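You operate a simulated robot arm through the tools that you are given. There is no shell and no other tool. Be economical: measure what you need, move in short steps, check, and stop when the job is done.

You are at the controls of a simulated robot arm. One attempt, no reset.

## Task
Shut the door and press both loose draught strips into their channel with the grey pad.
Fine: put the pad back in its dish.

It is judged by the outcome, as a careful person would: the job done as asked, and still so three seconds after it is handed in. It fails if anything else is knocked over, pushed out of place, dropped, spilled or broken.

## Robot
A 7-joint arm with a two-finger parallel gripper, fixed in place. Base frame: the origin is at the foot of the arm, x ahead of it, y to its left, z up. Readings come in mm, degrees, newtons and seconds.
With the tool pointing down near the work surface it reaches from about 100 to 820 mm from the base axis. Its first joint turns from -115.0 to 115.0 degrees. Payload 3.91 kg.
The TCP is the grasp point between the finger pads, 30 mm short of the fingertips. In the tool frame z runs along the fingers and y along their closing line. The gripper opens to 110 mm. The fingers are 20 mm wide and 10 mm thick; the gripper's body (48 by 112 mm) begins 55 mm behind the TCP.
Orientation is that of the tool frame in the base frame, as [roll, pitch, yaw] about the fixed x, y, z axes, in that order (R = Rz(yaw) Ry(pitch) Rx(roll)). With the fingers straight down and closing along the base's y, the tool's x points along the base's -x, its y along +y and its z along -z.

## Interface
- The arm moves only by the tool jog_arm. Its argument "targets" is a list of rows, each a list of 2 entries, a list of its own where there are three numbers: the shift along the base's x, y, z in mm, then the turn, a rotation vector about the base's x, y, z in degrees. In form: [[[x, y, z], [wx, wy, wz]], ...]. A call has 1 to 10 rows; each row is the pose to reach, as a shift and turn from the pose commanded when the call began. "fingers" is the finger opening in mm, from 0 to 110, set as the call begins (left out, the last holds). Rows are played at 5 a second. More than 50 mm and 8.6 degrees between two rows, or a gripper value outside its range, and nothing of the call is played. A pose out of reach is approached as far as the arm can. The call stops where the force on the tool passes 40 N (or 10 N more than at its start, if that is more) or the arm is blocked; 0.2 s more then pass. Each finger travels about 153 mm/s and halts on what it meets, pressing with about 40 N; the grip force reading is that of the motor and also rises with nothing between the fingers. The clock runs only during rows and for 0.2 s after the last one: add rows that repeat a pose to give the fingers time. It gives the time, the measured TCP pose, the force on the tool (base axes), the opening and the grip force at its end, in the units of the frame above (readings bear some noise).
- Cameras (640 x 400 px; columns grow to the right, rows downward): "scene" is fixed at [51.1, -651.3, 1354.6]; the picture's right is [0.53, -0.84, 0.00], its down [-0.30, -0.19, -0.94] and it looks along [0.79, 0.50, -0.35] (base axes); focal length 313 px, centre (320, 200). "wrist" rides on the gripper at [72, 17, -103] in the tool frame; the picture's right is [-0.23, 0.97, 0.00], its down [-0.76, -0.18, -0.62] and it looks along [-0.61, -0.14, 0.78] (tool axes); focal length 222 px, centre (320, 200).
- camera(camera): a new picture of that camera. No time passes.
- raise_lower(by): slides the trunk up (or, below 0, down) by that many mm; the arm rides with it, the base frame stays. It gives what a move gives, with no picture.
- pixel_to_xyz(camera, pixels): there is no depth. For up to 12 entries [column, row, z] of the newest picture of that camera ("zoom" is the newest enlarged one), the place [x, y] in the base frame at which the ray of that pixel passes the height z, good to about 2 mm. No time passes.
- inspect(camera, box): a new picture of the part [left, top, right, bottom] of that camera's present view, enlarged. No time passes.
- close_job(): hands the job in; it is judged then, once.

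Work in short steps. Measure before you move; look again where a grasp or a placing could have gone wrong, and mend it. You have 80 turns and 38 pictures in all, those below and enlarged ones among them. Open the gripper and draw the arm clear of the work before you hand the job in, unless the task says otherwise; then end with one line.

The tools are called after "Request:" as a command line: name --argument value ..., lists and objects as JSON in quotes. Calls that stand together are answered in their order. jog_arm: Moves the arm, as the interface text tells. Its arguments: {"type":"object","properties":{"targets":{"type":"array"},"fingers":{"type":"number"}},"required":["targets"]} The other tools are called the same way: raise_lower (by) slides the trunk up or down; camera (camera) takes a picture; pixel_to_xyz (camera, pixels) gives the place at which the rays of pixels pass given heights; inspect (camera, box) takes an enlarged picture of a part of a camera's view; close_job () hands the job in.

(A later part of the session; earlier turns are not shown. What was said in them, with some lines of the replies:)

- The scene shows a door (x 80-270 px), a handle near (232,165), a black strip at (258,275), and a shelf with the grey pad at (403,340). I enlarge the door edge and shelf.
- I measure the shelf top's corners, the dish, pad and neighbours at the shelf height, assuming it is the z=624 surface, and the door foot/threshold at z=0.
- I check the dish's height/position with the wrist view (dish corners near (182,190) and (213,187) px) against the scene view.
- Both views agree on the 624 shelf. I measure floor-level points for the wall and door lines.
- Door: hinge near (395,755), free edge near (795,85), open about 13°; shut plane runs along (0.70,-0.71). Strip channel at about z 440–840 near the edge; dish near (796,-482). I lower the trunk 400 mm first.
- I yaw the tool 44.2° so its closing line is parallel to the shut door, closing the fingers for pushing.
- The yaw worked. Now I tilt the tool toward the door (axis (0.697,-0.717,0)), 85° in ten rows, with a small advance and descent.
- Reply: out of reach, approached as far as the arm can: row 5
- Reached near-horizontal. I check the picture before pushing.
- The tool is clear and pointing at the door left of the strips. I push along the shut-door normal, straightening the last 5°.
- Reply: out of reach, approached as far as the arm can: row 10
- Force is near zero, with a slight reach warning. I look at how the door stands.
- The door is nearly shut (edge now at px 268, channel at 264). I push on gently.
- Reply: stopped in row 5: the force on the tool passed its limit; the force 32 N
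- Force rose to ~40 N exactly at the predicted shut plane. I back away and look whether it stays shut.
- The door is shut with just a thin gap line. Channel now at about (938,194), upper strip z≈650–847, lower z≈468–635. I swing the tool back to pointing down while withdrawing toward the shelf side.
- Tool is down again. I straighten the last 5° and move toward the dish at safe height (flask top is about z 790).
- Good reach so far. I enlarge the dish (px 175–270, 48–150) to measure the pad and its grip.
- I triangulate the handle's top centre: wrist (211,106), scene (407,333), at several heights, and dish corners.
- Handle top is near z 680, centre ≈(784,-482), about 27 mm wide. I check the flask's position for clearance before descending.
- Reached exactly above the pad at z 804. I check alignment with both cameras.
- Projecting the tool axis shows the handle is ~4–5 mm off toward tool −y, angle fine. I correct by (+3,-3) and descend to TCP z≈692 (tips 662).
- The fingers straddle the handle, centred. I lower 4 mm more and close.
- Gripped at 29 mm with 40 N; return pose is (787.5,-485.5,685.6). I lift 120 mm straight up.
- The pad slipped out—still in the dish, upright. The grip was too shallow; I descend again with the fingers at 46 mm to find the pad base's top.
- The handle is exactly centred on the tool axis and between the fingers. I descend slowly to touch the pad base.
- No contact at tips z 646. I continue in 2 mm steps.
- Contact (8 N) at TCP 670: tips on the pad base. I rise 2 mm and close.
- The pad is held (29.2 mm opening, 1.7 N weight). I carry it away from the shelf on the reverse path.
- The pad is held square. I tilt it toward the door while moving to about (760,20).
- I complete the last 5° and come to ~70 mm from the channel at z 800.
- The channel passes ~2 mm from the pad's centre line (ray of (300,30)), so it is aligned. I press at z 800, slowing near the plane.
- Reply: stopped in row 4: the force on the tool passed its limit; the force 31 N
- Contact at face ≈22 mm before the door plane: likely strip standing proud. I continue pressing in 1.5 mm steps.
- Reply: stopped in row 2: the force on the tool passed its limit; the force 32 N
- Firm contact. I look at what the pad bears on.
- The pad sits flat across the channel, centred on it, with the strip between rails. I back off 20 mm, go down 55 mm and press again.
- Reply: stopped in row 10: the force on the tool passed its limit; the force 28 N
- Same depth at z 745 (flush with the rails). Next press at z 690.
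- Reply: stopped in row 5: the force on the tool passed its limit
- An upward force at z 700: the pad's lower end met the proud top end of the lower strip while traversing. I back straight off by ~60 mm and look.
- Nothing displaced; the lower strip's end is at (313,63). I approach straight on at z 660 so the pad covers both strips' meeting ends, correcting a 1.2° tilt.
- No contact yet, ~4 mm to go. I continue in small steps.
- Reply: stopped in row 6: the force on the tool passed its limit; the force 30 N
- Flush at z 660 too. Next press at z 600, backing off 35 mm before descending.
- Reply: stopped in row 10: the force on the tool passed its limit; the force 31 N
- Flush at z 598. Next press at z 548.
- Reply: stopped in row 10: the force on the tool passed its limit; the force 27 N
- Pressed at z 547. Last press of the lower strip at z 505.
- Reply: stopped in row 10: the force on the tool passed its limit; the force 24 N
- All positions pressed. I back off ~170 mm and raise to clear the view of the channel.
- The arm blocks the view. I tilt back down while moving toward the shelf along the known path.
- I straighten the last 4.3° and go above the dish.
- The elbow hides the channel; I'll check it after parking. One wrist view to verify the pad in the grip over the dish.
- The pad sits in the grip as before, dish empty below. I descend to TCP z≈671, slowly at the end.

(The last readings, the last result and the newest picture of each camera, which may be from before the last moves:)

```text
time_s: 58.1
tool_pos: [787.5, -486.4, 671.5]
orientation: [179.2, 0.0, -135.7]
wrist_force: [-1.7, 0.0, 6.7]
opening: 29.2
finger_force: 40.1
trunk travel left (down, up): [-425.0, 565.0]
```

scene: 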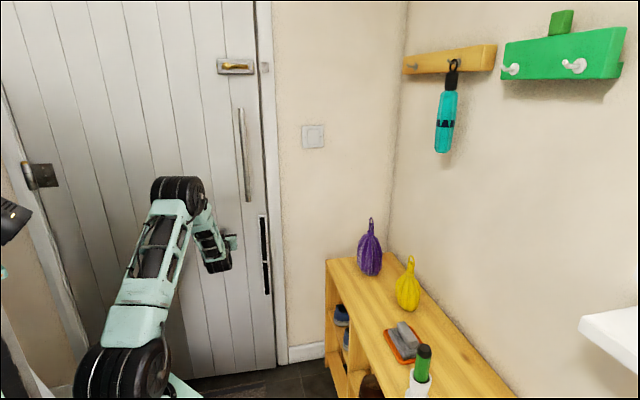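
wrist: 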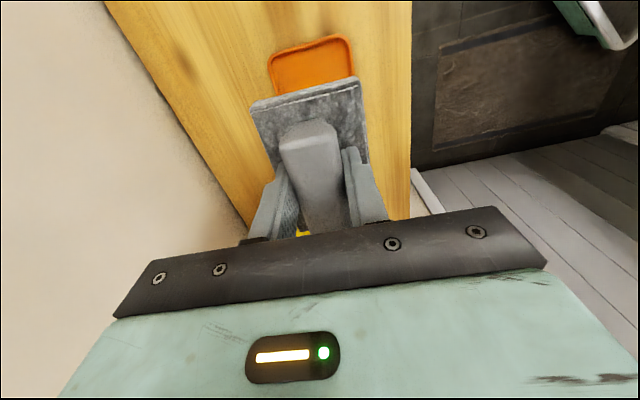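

Contact of ~7 N: the pad rests on the dish. I open to 46 mm and lift clear.

Request:
jog_arm --targets '[[[0, 0, 0], [0, 0, 0]], [[0, 0, 0], [0, 0, 0]], [[0, 0, 0], [0, 0, 0]]]' --fingers 46

Request:
jog_arm --targets '[[[0, 0, 10], [0, 0, 0]], [[0, 0, 30], [0, 0, 0]], [[0, 0, 70], [0, 0, 0]], [[0, 0, 115], [0, 0, 0]], [[0, 0, 160], [0, 0, 0]], [[0, 0, 205], [0, 0, 0]]]'

Request:
jog_arm --targets '[[[-20, 40, 5], [0, 0, 0]], [[-40, 80, 10], [0, 0, 0]], [[-60, 120, 15], [0, 0, 0]], [[-80, 160, 20], [0, 0, 0]], [[-105, 200, 20], [0, 0, 0]], [[-130, 240, 20], [0, 0, 0]], [[-155, 280, 20], [0, 0, 0]], [[-180, 320, 20], [0, 0, 0]], [[-205, 360, 20], [0, 0, 0]], [[-230, 400, 20], [0, 0, 0]]]'

Request:
raise_lower --by 400

Request:
camera --camera "scene"

```text
time_s: 58.9
tool_pos: [788.1, -487.7, 670.3]
orientation: [179.1, 0.0, -135.7]
wrist_force: [0.3, 0.6, 3.8]
opening: 45.8
finger_force: 0.0
trunk travel left (down, up): [-425.0, 565.0]
```

```text
time_s: 60.3
tool_pos: [788.5, -486.9, 876.0]
orientation: [179.0, 0.1, -135.8]
wrist_force: [0.2, 0.2, 0.3]
opening: 46.0
finger_force: 0.0
trunk travel left (down, up): [-425.0, 565.0]
```

```text
time_s: 62.5
tool_pos: [554.8, -86.2, 893.3]
orientation: [178.9, 0.1, -135.7]
wrist_force: [0.5, 0.0, -0.3]
opening: 45.9
finger_force: 0.2
trunk travel left (down, up): [-425.0, 565.0]
```

```text
time_s: 66.4
tool_pos: [554.7, -85.7, 1293.4]
orientation: [179.1, 0.1, -135.7]
wrist_force: [0.4, 1.0, 0.3]
opening: 46.0
finger_force: 0.0
trunk travel left (down, up): [-825.0, 165.0]
```

```text
4 pictures are left
```

scene: 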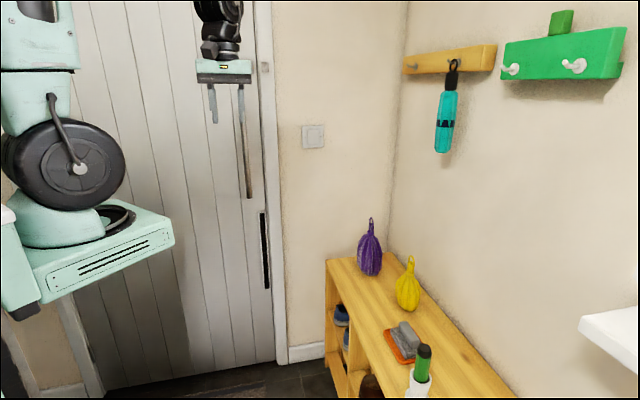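

The door is shut and the pad is in its dish. I enlarge the channel and the dish.

Request:
inspect --camera "scene" --box '[240, 200, 300, 300]'

Request:
inspect --camera "scene" --box '[370, 300, 450, 400]'

```text
4.00 times, centred on (270, 250) of scene
```

zoom: 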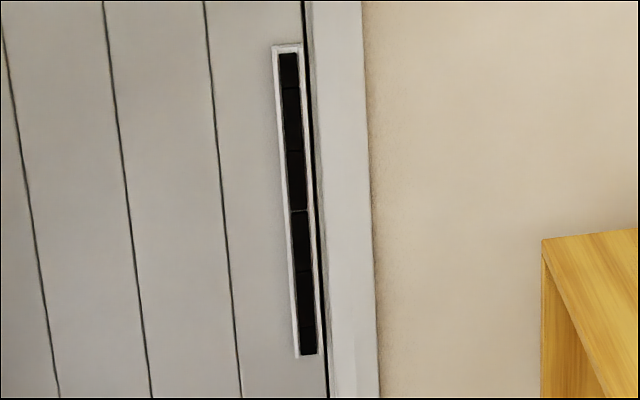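

```text
4.00 times, centred on (410, 350) of scene
```

zoom: 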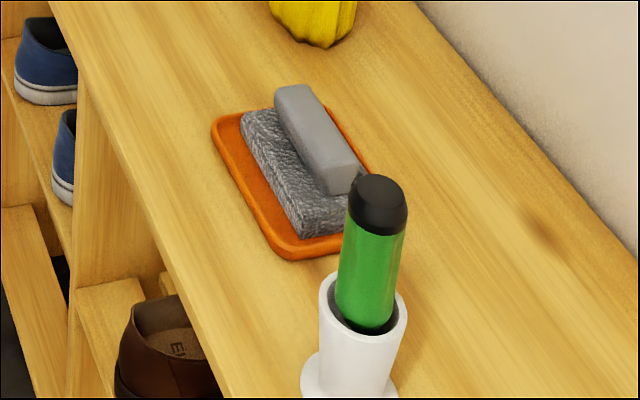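

The strips look flush and continuous. The pad sits slightly further right in the dish than before; I check it isn't on the rim with a tight zoom.

Request:
inspect --camera "scene" --box '[384, 318, 424, 368]'

```text
8.00 times, centred on (404, 343) of scene
```

zoom: 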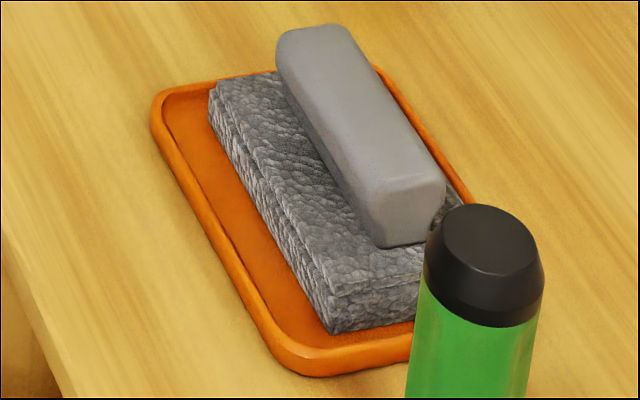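

The pad lies flat on the dish floor inside the rim, the strips look flush and the door is shut. The gripper is open and the arm clear, so I hand the job in.

Request:
close_job

```text
The job is handed in.
```

The door is shut, both draught strips are pressed flush into their channel as far as the last pictures show, and the pad is back flat in its dish. It slipped from the gripper once at the first pick-up but stayed in its dish.
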